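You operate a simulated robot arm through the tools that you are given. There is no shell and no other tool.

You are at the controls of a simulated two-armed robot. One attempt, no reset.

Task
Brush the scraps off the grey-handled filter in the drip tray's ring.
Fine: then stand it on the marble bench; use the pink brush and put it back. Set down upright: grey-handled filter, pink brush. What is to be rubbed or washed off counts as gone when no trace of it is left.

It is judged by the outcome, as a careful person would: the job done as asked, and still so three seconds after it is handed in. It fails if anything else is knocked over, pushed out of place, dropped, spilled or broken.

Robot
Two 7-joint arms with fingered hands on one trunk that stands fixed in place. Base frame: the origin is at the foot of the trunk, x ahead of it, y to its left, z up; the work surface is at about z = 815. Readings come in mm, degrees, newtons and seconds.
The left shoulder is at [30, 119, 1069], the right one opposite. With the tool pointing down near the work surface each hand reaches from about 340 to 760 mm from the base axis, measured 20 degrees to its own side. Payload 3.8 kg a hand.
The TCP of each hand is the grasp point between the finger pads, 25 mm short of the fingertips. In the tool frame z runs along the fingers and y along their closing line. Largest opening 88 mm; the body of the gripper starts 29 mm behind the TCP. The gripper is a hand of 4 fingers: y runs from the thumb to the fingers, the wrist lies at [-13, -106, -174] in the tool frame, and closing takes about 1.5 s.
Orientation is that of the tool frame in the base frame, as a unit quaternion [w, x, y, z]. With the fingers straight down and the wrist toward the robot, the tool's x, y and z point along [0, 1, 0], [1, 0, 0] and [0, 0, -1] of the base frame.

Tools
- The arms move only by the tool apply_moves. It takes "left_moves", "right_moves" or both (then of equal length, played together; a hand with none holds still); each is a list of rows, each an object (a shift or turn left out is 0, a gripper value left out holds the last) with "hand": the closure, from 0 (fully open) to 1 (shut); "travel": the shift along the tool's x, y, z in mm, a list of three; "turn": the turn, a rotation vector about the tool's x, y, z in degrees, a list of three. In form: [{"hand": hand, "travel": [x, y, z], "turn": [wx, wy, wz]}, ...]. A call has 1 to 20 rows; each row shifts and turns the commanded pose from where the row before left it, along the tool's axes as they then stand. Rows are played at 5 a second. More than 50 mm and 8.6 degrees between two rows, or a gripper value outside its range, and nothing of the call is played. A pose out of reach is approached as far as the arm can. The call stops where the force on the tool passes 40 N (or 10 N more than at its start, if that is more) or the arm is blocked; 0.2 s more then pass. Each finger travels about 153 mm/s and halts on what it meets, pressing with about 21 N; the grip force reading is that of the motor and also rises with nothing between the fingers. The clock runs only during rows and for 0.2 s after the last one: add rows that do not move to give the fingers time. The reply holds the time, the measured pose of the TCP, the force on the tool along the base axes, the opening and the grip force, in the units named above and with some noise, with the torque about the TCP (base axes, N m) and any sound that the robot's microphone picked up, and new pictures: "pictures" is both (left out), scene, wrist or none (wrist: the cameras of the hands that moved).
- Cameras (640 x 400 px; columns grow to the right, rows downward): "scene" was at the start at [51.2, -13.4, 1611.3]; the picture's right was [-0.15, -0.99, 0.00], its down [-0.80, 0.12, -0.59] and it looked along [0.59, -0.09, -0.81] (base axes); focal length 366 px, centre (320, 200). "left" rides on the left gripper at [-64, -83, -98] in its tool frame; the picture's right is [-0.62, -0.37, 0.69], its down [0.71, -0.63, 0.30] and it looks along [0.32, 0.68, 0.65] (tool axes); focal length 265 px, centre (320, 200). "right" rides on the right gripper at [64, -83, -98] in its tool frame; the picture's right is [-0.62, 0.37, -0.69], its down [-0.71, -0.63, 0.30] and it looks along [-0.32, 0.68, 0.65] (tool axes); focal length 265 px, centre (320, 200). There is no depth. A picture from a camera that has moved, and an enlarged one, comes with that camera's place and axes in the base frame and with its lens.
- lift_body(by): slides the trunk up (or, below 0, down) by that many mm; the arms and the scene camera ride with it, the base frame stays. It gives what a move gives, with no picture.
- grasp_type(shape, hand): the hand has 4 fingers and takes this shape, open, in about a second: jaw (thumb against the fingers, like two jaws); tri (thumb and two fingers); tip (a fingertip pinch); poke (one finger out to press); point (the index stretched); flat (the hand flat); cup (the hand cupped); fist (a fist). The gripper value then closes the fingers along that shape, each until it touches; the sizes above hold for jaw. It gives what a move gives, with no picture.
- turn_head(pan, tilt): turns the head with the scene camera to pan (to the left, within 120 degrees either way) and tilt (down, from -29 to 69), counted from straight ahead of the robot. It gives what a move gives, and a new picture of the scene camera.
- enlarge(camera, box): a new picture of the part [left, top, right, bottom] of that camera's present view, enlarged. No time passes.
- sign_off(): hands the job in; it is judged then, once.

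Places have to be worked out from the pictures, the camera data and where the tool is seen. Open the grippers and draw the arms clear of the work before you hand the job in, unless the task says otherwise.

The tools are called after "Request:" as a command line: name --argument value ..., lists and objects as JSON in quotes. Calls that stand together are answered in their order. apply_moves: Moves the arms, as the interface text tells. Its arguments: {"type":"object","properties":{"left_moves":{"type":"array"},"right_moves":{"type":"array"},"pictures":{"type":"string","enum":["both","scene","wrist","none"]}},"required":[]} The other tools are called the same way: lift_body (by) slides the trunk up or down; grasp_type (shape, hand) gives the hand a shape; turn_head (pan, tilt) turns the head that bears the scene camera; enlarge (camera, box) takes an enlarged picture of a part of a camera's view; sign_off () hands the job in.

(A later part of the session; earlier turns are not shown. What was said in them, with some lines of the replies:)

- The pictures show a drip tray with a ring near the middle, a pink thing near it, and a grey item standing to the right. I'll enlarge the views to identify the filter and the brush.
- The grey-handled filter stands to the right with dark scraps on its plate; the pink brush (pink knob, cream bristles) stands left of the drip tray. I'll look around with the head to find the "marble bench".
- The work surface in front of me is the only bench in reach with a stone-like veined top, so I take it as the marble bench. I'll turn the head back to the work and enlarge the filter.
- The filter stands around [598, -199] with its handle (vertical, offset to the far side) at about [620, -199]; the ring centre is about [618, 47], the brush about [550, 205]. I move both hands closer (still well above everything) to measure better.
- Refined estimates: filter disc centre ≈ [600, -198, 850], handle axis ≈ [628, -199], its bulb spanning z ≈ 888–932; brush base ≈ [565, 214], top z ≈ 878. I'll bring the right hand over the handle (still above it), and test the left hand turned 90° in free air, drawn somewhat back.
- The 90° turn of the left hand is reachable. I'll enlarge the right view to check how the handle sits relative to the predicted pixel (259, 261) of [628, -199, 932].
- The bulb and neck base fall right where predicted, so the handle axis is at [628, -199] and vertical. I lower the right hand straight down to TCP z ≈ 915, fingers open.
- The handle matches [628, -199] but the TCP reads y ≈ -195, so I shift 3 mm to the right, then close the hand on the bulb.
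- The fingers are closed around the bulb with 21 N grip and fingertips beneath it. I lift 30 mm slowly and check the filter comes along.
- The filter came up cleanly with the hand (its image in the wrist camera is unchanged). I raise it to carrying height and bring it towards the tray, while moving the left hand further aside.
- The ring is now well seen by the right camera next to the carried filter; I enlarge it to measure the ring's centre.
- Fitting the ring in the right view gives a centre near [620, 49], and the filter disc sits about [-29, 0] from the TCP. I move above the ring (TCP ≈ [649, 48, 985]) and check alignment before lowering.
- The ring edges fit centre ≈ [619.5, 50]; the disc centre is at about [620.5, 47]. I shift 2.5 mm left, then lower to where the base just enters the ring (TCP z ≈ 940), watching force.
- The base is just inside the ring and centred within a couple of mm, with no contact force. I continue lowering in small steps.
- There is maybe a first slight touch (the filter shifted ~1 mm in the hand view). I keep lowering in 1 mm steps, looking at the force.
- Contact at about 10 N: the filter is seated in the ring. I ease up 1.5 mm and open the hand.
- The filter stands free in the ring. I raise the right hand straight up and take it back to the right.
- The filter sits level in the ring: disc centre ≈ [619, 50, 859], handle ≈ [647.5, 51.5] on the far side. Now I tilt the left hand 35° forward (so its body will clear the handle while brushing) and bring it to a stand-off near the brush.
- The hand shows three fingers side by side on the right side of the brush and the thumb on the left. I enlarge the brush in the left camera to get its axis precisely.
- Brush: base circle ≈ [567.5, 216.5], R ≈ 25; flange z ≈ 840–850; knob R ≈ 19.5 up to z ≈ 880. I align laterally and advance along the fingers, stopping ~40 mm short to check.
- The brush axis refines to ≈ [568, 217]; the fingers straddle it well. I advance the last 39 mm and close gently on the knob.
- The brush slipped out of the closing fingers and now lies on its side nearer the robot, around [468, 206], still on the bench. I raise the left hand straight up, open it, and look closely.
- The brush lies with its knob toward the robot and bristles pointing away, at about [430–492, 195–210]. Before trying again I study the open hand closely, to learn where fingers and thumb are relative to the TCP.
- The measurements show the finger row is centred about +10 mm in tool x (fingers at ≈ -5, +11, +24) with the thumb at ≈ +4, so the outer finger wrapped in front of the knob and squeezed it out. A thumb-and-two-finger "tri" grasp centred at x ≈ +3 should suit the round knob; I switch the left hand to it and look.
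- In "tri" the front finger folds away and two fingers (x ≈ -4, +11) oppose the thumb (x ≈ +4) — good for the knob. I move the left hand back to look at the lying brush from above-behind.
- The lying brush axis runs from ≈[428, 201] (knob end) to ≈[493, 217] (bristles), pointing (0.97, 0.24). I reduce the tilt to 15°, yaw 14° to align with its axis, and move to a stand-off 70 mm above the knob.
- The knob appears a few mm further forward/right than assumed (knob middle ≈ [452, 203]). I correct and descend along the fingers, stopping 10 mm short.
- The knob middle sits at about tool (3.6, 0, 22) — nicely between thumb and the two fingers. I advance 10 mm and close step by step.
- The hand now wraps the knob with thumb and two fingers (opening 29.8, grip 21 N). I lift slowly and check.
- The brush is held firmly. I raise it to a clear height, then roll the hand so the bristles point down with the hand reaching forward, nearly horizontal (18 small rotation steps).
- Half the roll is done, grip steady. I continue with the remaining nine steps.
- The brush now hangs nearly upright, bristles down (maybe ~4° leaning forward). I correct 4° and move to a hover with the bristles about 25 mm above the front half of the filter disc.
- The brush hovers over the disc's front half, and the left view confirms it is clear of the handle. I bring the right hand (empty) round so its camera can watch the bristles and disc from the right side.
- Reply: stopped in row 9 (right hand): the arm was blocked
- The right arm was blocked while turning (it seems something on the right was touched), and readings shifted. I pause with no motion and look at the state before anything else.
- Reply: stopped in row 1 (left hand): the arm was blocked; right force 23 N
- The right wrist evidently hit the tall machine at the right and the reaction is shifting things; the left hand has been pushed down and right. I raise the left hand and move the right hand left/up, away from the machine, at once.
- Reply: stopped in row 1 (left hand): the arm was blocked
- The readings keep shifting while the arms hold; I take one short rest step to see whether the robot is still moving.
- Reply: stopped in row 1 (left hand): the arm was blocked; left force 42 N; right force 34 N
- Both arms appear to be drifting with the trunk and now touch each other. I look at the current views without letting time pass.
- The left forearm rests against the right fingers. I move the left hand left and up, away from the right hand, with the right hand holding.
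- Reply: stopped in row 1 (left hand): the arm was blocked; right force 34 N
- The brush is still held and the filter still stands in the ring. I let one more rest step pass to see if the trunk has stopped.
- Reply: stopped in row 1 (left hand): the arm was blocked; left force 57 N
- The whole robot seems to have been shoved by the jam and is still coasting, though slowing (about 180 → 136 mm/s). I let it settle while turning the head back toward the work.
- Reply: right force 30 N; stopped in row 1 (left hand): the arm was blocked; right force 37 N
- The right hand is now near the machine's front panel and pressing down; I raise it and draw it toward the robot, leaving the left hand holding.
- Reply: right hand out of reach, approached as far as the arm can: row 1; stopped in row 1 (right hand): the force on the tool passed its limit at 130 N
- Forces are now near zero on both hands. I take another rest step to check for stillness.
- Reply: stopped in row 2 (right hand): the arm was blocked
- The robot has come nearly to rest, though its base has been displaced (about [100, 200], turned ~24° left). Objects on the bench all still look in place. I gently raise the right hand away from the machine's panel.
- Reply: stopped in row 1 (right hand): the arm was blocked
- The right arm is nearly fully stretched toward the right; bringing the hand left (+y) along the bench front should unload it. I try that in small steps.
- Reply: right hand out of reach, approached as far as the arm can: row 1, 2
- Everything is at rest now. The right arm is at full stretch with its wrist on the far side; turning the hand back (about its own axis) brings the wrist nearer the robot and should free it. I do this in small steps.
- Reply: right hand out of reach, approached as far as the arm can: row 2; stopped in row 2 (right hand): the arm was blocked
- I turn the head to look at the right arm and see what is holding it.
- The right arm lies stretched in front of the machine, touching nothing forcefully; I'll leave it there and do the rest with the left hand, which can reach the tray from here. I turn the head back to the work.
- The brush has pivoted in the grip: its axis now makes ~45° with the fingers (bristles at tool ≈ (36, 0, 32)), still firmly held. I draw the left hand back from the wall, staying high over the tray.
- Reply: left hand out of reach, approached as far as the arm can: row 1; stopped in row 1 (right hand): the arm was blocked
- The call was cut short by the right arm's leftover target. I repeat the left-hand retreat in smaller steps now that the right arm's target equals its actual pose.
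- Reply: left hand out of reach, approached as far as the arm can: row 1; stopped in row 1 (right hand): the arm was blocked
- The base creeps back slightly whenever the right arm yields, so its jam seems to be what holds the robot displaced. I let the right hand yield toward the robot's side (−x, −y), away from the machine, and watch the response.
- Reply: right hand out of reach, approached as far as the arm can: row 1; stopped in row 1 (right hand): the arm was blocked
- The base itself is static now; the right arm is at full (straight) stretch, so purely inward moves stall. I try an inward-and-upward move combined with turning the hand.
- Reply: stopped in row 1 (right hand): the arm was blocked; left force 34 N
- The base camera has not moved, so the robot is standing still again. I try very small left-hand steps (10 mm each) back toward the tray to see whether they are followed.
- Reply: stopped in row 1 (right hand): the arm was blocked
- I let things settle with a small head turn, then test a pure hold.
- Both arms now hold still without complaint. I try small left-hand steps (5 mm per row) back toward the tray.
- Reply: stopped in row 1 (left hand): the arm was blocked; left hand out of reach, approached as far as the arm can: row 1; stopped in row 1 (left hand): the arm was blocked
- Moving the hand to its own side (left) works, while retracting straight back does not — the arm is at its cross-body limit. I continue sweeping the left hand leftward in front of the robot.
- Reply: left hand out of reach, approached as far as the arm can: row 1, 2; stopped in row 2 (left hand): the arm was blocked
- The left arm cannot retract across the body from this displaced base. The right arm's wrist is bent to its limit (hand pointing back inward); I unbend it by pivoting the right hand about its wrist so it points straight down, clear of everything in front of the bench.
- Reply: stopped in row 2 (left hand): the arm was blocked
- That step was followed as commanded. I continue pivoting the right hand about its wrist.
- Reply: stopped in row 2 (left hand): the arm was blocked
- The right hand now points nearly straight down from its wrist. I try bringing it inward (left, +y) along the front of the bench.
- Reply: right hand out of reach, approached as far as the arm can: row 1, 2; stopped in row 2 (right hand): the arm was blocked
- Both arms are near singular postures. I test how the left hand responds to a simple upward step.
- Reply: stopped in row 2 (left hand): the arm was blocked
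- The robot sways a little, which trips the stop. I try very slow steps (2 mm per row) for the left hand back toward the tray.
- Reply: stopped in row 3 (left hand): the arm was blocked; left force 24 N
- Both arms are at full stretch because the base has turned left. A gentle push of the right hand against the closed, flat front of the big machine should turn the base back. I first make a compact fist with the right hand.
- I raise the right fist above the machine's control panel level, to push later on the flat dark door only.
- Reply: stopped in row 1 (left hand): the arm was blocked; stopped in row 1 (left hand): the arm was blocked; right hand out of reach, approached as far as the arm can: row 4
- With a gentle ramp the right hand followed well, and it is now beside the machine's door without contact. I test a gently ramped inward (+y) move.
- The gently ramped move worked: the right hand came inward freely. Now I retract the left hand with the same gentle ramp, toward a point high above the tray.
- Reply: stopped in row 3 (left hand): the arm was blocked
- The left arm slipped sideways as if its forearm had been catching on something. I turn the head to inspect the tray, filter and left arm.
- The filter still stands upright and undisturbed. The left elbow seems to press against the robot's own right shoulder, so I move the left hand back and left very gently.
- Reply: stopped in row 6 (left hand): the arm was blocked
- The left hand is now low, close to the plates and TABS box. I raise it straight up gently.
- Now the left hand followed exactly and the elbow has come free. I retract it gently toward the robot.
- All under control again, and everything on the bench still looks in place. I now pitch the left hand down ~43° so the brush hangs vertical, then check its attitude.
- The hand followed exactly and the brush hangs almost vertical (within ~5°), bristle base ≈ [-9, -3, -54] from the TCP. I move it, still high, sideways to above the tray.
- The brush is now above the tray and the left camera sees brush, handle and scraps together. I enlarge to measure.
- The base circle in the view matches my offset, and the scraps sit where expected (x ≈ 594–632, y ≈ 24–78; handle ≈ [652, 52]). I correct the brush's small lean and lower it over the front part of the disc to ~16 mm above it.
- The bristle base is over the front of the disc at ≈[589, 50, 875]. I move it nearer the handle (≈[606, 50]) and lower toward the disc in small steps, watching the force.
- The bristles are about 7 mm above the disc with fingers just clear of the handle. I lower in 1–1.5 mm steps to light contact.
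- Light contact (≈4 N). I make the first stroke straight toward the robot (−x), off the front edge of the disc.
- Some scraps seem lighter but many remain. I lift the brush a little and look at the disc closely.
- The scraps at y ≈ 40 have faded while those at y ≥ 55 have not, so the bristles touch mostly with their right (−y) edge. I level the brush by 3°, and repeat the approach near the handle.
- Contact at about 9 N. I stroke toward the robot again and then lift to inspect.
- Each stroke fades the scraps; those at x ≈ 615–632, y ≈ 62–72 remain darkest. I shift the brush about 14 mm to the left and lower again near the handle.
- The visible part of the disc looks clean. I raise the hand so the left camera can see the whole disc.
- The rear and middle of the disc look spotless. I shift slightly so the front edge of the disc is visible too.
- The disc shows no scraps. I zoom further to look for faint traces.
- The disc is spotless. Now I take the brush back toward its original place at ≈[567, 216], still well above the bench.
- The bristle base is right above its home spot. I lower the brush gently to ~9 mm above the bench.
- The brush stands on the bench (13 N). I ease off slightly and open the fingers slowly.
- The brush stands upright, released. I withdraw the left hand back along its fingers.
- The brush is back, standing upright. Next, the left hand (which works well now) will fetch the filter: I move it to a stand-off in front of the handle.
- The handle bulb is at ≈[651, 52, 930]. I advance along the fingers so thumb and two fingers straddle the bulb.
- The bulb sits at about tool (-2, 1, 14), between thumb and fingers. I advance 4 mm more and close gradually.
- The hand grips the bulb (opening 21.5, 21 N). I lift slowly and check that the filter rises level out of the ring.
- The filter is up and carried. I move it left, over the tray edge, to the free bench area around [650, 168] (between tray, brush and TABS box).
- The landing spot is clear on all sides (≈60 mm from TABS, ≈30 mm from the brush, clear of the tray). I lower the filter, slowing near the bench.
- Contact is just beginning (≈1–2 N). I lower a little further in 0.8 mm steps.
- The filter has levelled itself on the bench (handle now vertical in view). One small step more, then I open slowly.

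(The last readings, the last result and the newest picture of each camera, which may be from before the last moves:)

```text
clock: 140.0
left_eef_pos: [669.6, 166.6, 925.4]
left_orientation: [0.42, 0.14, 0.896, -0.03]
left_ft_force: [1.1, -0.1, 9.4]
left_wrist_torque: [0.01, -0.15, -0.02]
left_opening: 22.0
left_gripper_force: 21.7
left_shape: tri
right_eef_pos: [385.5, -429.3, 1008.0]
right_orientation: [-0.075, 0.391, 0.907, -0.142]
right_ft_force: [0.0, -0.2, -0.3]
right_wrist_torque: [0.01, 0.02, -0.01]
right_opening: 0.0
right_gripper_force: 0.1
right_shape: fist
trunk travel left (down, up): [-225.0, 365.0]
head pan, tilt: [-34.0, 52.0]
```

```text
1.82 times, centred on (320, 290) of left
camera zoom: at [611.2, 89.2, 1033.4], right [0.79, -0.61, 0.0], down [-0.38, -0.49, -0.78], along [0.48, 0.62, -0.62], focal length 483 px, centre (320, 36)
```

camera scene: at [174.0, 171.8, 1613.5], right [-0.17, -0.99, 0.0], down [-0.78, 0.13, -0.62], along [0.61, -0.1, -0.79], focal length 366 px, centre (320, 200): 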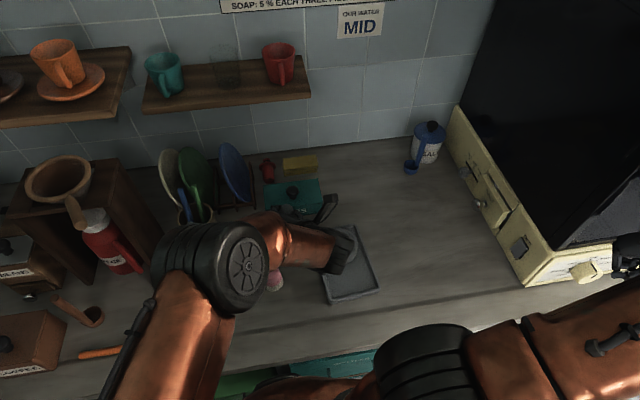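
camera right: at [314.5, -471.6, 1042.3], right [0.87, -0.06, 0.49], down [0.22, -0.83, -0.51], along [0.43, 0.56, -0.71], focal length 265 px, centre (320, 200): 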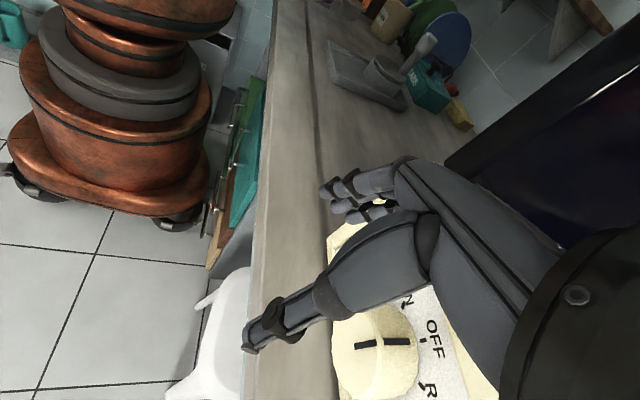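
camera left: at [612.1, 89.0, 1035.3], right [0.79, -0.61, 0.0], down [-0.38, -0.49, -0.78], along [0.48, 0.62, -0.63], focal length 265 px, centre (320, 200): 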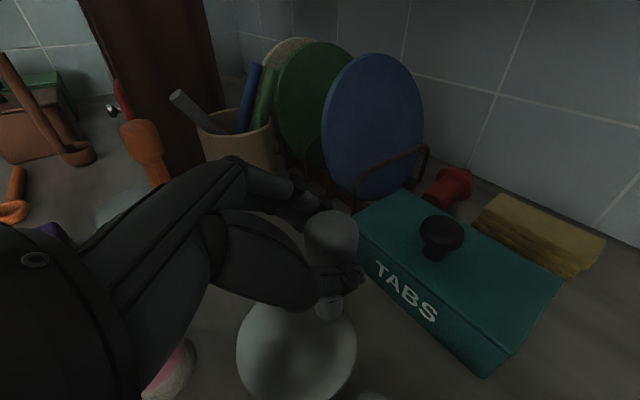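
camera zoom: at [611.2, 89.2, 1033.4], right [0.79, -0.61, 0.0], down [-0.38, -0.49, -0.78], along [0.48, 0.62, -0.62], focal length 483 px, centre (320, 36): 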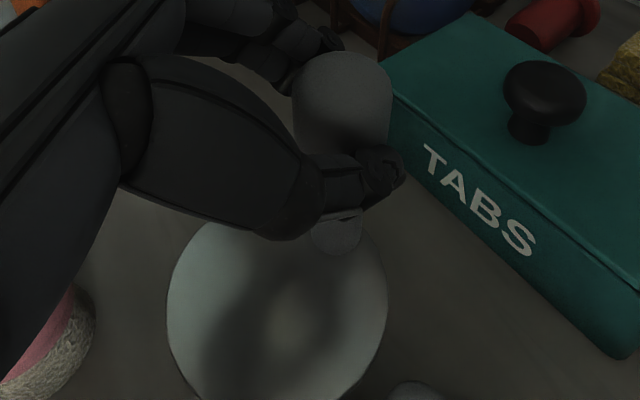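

Force rises to 9 N with no further shift, so it stands flat. I ease up slightly and open the fingers gradually.

Request:
apply_moves --left_moves '[{"hand": 0.95, "travel": [-0.5, 0.05, -0.4]}, {"hand": 0.75}, {"hand": 0.65}, {"hand": 0.5}, {"hand": 0.3}, {"hand": 0.1}, {"hand": 0}, {}, {}, {}]' --pictures "wrist"

Request:
enlarge --camera "left" --box '[200, 180, 440, 400]'

```text
clock: 142.2
left_eef_pos: [670.2, 167.0, 925.7]
left_orientation: [0.419, 0.14, 0.897, -0.029]
left_ft_force: [-0.3, -0.2, 0.6]
left_wrist_torque: [0.02, -0.04, 0.03]
left_opening: 87.5
left_gripper_force: 0.2
left_shape: tri
right_eef_pos: [385.0, -429.4, 1008.3]
right_orientation: [-0.073, 0.391, 0.907, -0.14]
right_ft_force: [0.2, -0.3, 0.6]
right_wrist_torque: [0.0, 0.01, 0.03]
right_opening: 0.1
right_gripper_force: 0.1
right_shape: fist
trunk travel left (down, up): [-225.0, 365.0]
head pan, tilt: [-34.0, 52.0]
camera left: at [611.6, 89.2, 1033.3], right [0.79, -0.61, 0.0], down [-0.38, -0.49, -0.78], along [0.48, 0.62, -0.63], focal length 265 px, centre (320, 200)
```

left: 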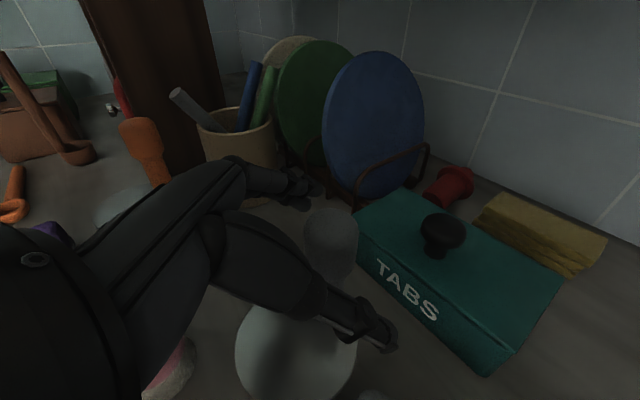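

```text
1.82 times, centred on (320, 290) of left
camera zoom: at [611.6, 89.2, 1033.3], right [0.79, -0.61, 0.0], down [-0.38, -0.49, -0.78], along [0.48, 0.62, -0.63], focal length 483 px, centre (320, 36)
```

zoom: 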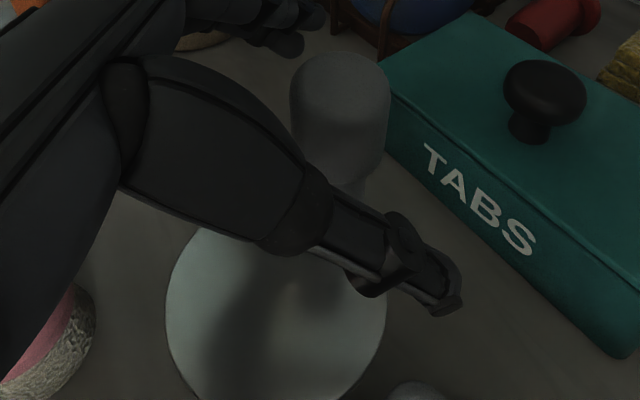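

The filter stands on its own, upright. I withdraw the left hand back and up, away from it.

Request:
apply_moves --left_moves '[{"hand": 0, "travel": [0, 0, -4]}, {"travel": [0, 0, -9]}, {"travel": [0, 0, -15]}, {"travel": [-3, 0, -20]}, {"travel": [-8, 0, -22]}, {"travel": [-12, 0, -20]}, {"travel": [-14, 0, -14]}, {"travel": [-10, 0, -8]}, {"travel": [-5, 0, -4]}, {}]'

Request:
enlarge --camera "left" --box '[240, 160, 500, 380]'

```text
clock: 144.4
left_eef_pos: [613.2, 174.0, 1041.7]
left_orientation: [0.419, 0.141, 0.896, -0.03]
left_ft_force: [0.3, 0.0, 0.0]
left_wrist_torque: [0.03, 0.0, -0.01]
left_opening: 87.7
left_gripper_force: 0.0
left_shape: tri
right_eef_pos: [385.0, -430.2, 1006.7]
right_orientation: [-0.075, 0.391, 0.907, -0.14]
right_ft_force: [0.3, 0.3, -0.5]
right_wrist_torque: [-0.05, -0.01, 0.0]
right_opening: 0.3
right_gripper_force: 0.1
right_shape: fist
trunk travel left (down, up): [-225.0, 365.0]
head pan, tilt: [-34.0, 52.0]
camera scene: at [173.9, 171.8, 1613.5], right [-0.17, -0.99, 0.0], down [-0.78, 0.13, -0.62], along [0.61, -0.1, -0.79], focal length 366 px, centre (320, 200)
camera left: at [555.7, 96.4, 1148.7], right [0.79, -0.61, 0.0], down [-0.38, -0.49, -0.78], along [0.48, 0.62, -0.63], focal length 265 px, centre (320, 200)
```

scene: 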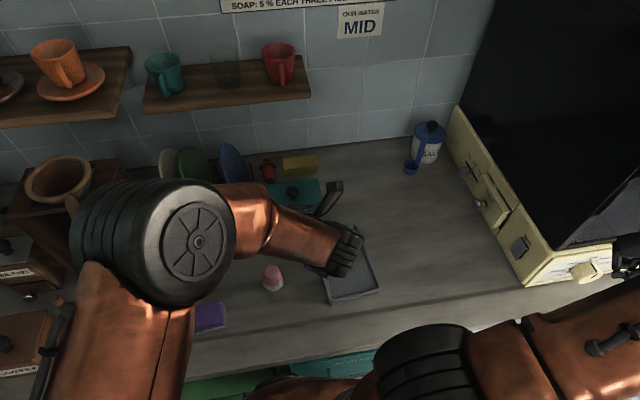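
left: 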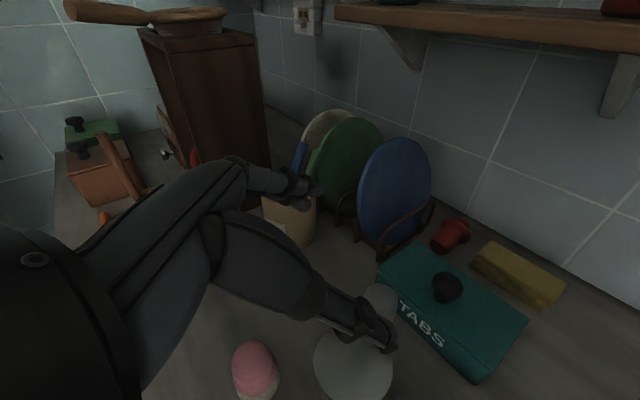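

```text
1.82 times, centred on (370, 270) of left
camera zoom: at [555.7, 96.4, 1148.7], right [0.79, -0.61, 0.0], down [-0.38, -0.49, -0.78], along [0.48, 0.62, -0.63], focal length 483 px, centre (229, 73)
```

zoom: 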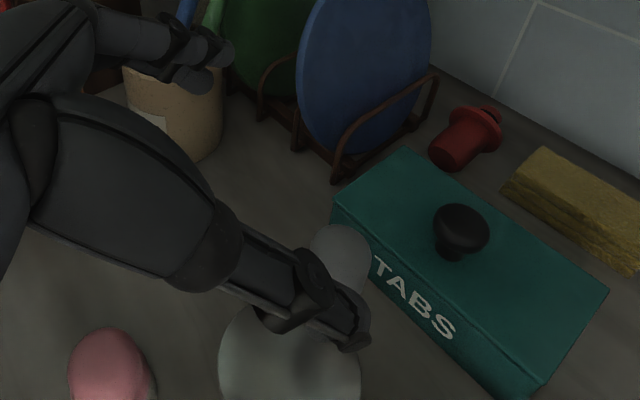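

Filter and brush both stand. I draw the left hand further back and up so the whole scene can be inspected.

Request:
apply_moves --left_moves '[{"hand": 0, "travel": [1, 0.8, -4.8]}, {"travel": [2.2, 1.9, -11]}, {"travel": [3.8, 3.2, -19]}, {"travel": [5.1, 4.3, -25.3]}, {"travel": [5.7, 4.9, -28.5]}, {"travel": [5.1, 4.3, -25.3]}, {"travel": [4.1, 3.5, -20.6]}, {"travel": [3.2, 2.7, -15.8]}, {"travel": [1.6, 1.4, -8]}, {}]'

Request:
enlarge --camera "scene" --box '[240, 160, 420, 310]'

Request:
enlarge --camera "left" --box '[320, 160, 540, 340]'

```text
clock: 146.6
left_eef_pos: [486.3, 233.2, 1121.7]
left_orientation: [0.419, 0.139, 0.897, -0.03]
left_ft_force: [0.1, -0.6, -0.2]
left_wrist_torque: [-0.03, 0.01, 0.01]
left_opening: 87.5
left_gripper_force: 0.1
left_shape: tri
right_eef_pos: [385.3, -429.3, 1006.5]
right_orientation: [-0.074, 0.391, 0.907, -0.14]
right_ft_force: [0.0, 0.6, -0.7]
right_wrist_torque: [0.04, -0.03, -0.02]
right_opening: 0.0
right_gripper_force: 0.1
right_shape: fist
trunk travel left (down, up): [-225.0, 365.0]
head pan, tilt: [-34.0, 52.0]
camera scene: at [173.9, 171.9, 1613.5], right [-0.17, -0.99, 0.0], down [-0.78, 0.13, -0.62], along [0.61, -0.1, -0.79], focal length 366 px, centre (320, 200)
camera left: at [428.4, 155.5, 1229.9], right [0.79, -0.61, 0.0], down [-0.38, -0.49, -0.78], along [0.48, 0.62, -0.63], focal length 265 px, centre (320, 200)
```

scene: 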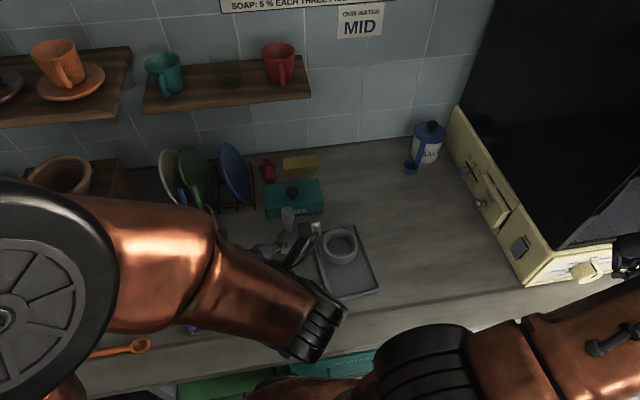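
left: 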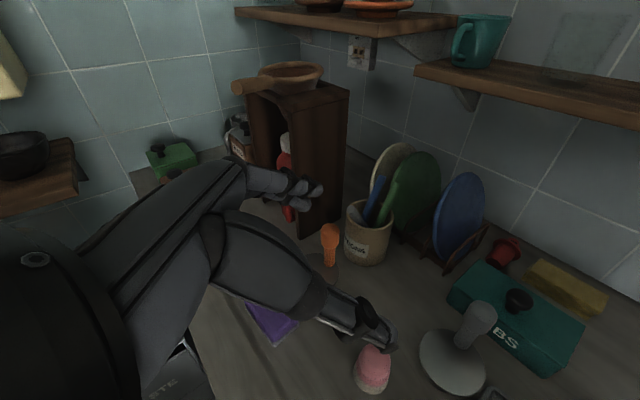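

```text
2.67 times, centred on (330, 235) of scene
camera zoom: at [173.9, 171.9, 1613.5], right [-0.17, -0.99, 0.0], down [-0.78, 0.13, -0.62], along [0.61, -0.1, -0.79], focal length 975 px, centre (293, 107)
```

zoom: 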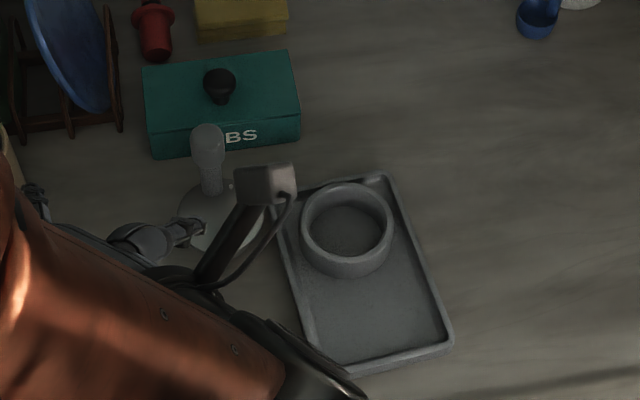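

```text
2.22 times, centred on (430, 250) of left
camera zoom: at [428.4, 155.5, 1229.9], right [0.79, -0.61, 0.0], down [-0.38, -0.49, -0.78], along [0.48, 0.62, -0.63], focal length 590 px, centre (76, 89)
```

zoom: 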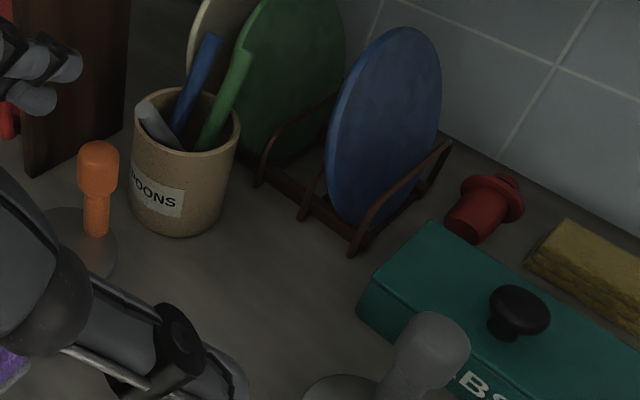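

Tray, ring, TABS and the rest are where they were. Now I bring the right hand gently away from the machine, then open it.

Request:
apply_moves --right_moves '[{"travel": [4, 1, -1.5]}, {"travel": [9.3, 2.4, -3.5]}, {"travel": [16, 4.2, -6]}, {"travel": [21.4, 5.6, -8]}, {"travel": [24, 6.3, -9]}, {"travel": [21.4, 5.6, -8]}, {"travel": [17.4, 4.5, -6.5]}, {"travel": [13.4, 3.5, -5]}, {"travel": [6.7, 1.7, -2.5]}, {}]' --pictures "both"

```text
clock: 148.8
left_eef_pos: [486.1, 233.9, 1121.9]
left_orientation: [0.418, 0.141, 0.897, -0.03]
left_ft_force: [0.3, -0.1, -0.6]
left_wrist_torque: [-0.03, -0.02, -0.01]
left_opening: 87.6
left_gripper_force: 0.1
left_shape: tri
right_eef_pos: [332.3, -299.3, 1047.2]
right_orientation: [-0.075, 0.39, 0.907, -0.142]
right_ft_force: [-0.4, -0.3, 0.1]
right_wrist_torque: [0.02, 0.01, 0.03]
right_opening: 0.1
right_gripper_force: 0.0
right_shape: fist
trunk travel left (down, up): [-225.0, 365.0]
head pan, tilt: [-34.0, 52.0]
camera scene: at [173.8, 171.8, 1613.5], right [-0.17, -0.99, 0.0], down [-0.78, 0.13, -0.62], along [0.61, -0.1, -0.79], focal length 366 px, centre (320, 200)
camera right: at [254.3, -287.4, 1167.3], right [0.85, -0.07, 0.53], down [-0.02, -0.99, -0.11], along [0.53, 0.08, -0.84], focal length 265 px, centre (320, 200)
```

scene: 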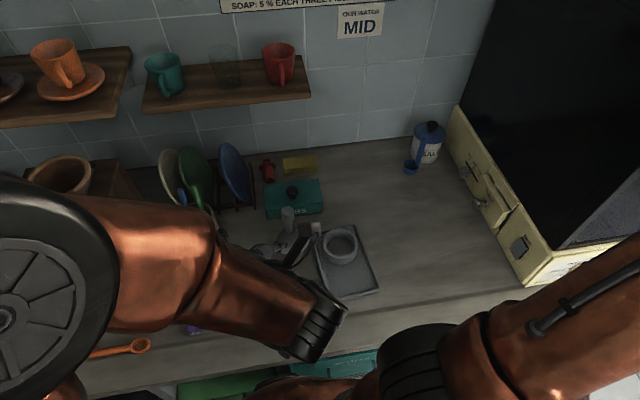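
right: 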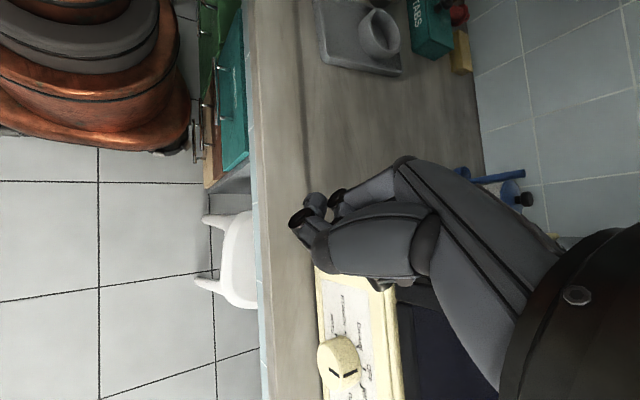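

The right hand is clear. I enlarge its view of the machine's panel and then open the hand to its normal shape.

Request:
enlarge --camera "right" --box '[270, 250, 430, 400]'

Request:
grasp_type --hand "right" --shape "jaw"

Request:
turn_head --pan -75 --tilt 40

```text
2.67 times, centred on (350, 325) of right
camera zoom: at [254.3, -287.4, 1167.3], right [0.85, -0.07, 0.53], down [-0.02, -0.99, -0.11], along [0.53, 0.08, -0.84], focal length 708 px, centre (240, -133)
```

zoom: 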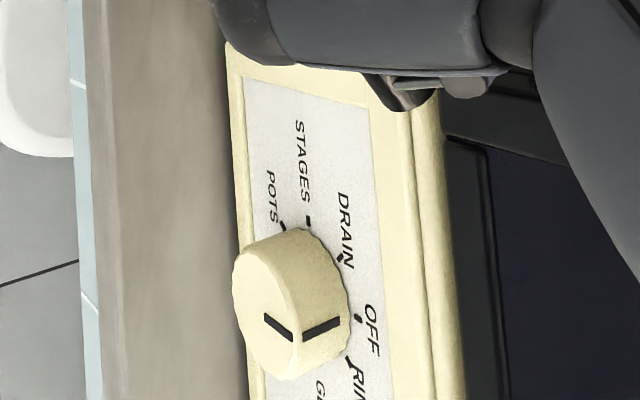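

```text
clock: 149.7
left_eef_pos: [484.9, 233.8, 1121.8]
left_orientation: [0.419, 0.141, 0.896, -0.03]
left_ft_force: [0.3, 0.1, -0.2]
left_wrist_torque: [0.04, 0.0, -0.03]
left_opening: 87.8
left_gripper_force: 0.1
left_shape: tri
right_eef_pos: [331.6, -298.8, 1046.6]
right_orientation: [-0.075, 0.391, 0.906, -0.142]
right_ft_force: [0.3, -0.4, 0.4]
right_wrist_torque: [0.03, 0.02, -0.04]
right_opening: 87.6
right_gripper_force: 0.0
right_shape: jaw
trunk travel left (down, up): [-225.0, 365.0]
head pan, tilt: [-34.0, 52.0]
```

```text
clock: 150.8
left_eef_pos: [485.4, 234.1, 1122.4]
left_orientation: [0.42, 0.141, 0.896, -0.029]
left_ft_force: [-0.3, -0.1, 0.7]
left_wrist_torque: [0.01, -0.02, 0.01]
left_opening: 87.6
left_gripper_force: 0.1
left_shape: tri
right_eef_pos: [331.3, -300.2, 1045.9]
right_orientation: [-0.075, 0.39, 0.907, -0.141]
right_ft_force: [0.4, 0.0, 0.4]
right_wrist_torque: [-0.01, 0.02, 0.03]
right_opening: 87.5
right_gripper_force: 0.0
right_shape: jaw
trunk travel left (down, up): [-225.0, 365.0]
head pan, tilt: [-75.0, 40.0]
camera scene: at [153.7, 118.8, 1630.3], right [-0.77, -0.64, 0.0], down [-0.41, 0.5, -0.77], along [0.49, -0.59, -0.64], focal length 366 px, centre (320, 200)
```

scene: 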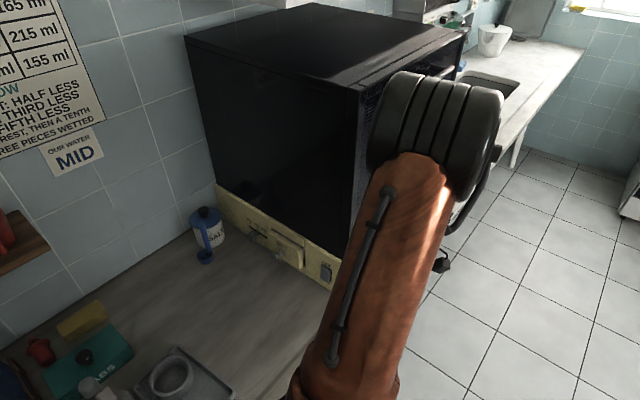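

The knob still points to OFF and nothing on the machine was altered. I draw the left arm a bit further back, then take a final look at filter and brush.

Request:
apply_moves --left_moves '[{"hand": 0, "travel": [1.3, 1.6, -3.1]}, {"travel": [2.6, 3.2, -6.2]}, {"travel": [4.2, 5.2, -10]}, {"travel": [5.5, 6.8, -13.1]}, {"travel": [6.5, 8, -15.4]}, {"travel": [5.8, 7.2, -13.9]}, {"travel": [3.9, 4.8, -9.2]}, {"travel": [2.6, 3.2, -6.2]}, {}]' --pictures "wrist"

Request:
turn_head --pan -30 --tilt 50

Request:
enlarge --camera "left" --box '[340, 200, 560, 380]'

```text
clock: 152.8
left_eef_pos: [433.4, 282.6, 1152.3]
left_orientation: [0.419, 0.139, 0.897, -0.029]
left_ft_force: [-0.2, -0.1, -0.7]
left_wrist_torque: [0.01, -0.01, 0.0]
left_opening: 87.6
left_gripper_force: 0.1
left_shape: tri
left hand out of reach, approached as far as the arm can: row 7, 8
right_eef_pos: [333.0, -298.7, 1046.3]
right_orientation: [-0.075, 0.391, 0.907, -0.141]
right_ft_force: [-0.5, -0.5, 0.7]
right_wrist_torque: [0.0, -0.01, -0.02]
right_opening: 87.9
right_gripper_force: 0.0
right_shape: jaw
trunk travel left (down, up): [-225.0, 365.0]
head pan, tilt: [-75.0, 40.0]
camera left: at [377.2, 204.8, 1259.2], right [0.79, -0.61, 0.0], down [-0.38, -0.49, -0.78], along [0.48, 0.62, -0.63], focal length 265 px, centre (320, 200)
```

left: 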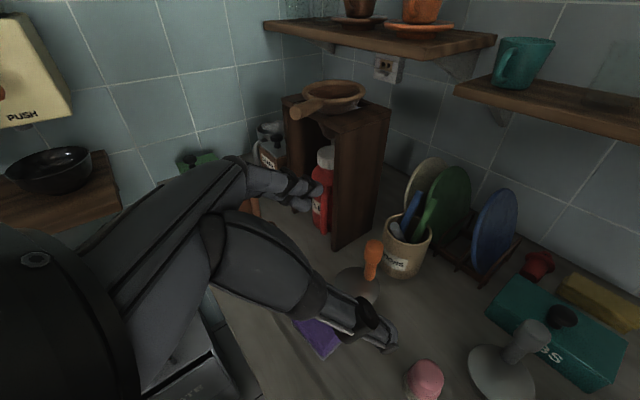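

```text
clock: 153.9
left_eef_pos: [434.5, 282.0, 1151.0]
left_orientation: [0.419, 0.14, 0.897, -0.029]
left_ft_force: [-0.6, 0.4, 0.3]
left_wrist_torque: [0.02, -0.01, 0.02]
left_opening: 87.6
left_gripper_force: 0.1
left_shape: tri
right_eef_pos: [331.6, -298.7, 1045.3]
right_orientation: [-0.074, 0.391, 0.906, -0.141]
right_ft_force: [-0.4, 0.6, 0.2]
right_wrist_torque: [0.0, -0.02, 0.0]
right_opening: 87.6
right_gripper_force: 0.2
right_shape: jaw
trunk travel left (down, up): [-225.0, 365.0]
head pan, tilt: [-30.0, 50.0]
camera scene: at [176.3, 176.9, 1616.2], right [-0.1, -1.0, 0.0], down [-0.76, 0.08, -0.64], along [0.64, -0.06, -0.77], focal length 366 px, centre (320, 200)
```

scene: 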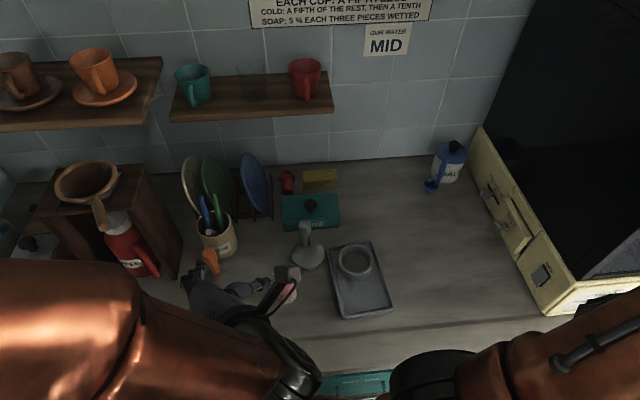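

```text
2.22 times, centred on (450, 290) of left
camera zoom: at [377.1, 204.9, 1259.0], right [0.79, -0.61, 0.0], down [-0.38, -0.49, -0.78], along [0.48, 0.62, -0.63], focal length 590 px, centre (31, 0)
```

zoom: 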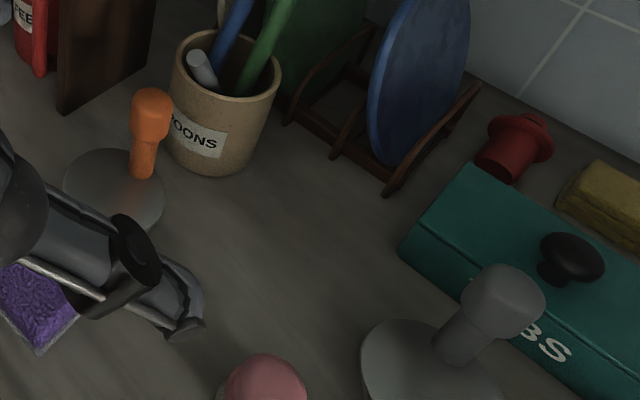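

Request:
enlarge --camera "scene" --box '[200, 200, 420, 340]'

Request:
enlarge --camera "left" --box '[380, 300, 560, 400]'

```text
2.86 times, centred on (310, 270) of scene
camera zoom: at [176.3, 176.9, 1616.2], right [-0.1, -1.0, 0.0], down [-0.76, 0.08, -0.64], along [0.64, -0.06, -0.77], focal length 1044 px, centre (349, 0)
```

zoom: 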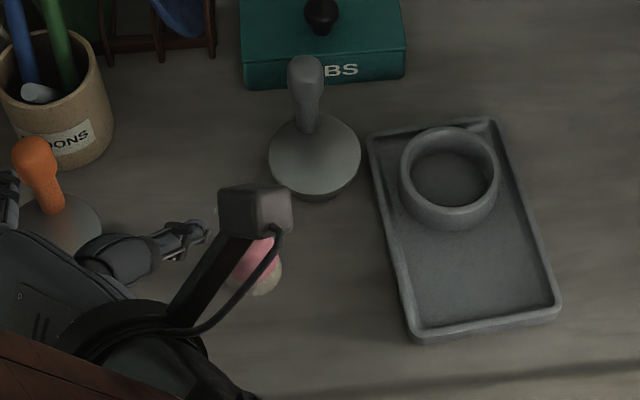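

```text
3.56 times, centred on (470, 350) of left
camera zoom: at [377.1, 204.9, 1259.0], right [0.79, -0.61, 0.0], down [-0.38, -0.49, -0.78], along [0.48, 0.62, -0.63], focal length 944 px, centre (-213, -333)
```

zoom: 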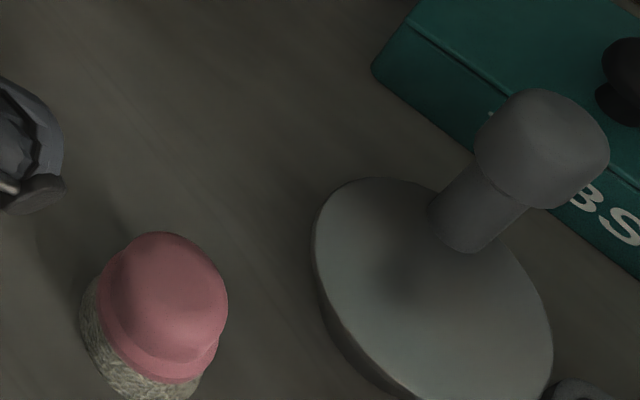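

Everything checks out. The filter is spotless and stands upright on the bench, and the pink brush stands upright on its original spot. Tray, TABS box, plates, salt jar and machine look unchanged, and both hands are open and clear. I hand in the job.

Request:
sign_off

```text
The job is handed in.
```

I finished the task and handed it in, but it did not go cleanly: I dropped the brush once, and a collision shifted the robot's base.

- **Filter:** I set the grey-handled filter in the drip tray's ring and brushed it. In the enlarged pictures I could see no scraps left on it. It now stands upright on the bench at about [650, 168], left of the tray, not where it stood at the start. I took the veined worktop in front of the robot to be the marble bench.
- **Brush:** The pink brush stands upright on its original spot, within a few millimetres. It slipped out of the fingers on my first grasp and fell on its side on the bench. I picked it up and set it right before using it.
- **Collision:** While turning the right hand to get a side view, that arm jammed, most likely against the tall machine on the right. The robot's base was pushed about 120 mm forward and 200 mm to the left, and turned about 24° left. It is still there, because I had no way to move it back.
- **After the collision:** For a while both arms swung about out of control, and the right hand hit something near the machine's front with up to 130 N. Afterwards the machine's knob still pointed to OFF. The tray, TABS box, plates, salt jar and stool all looked where they had been.

Both hands are open and clear of the work.
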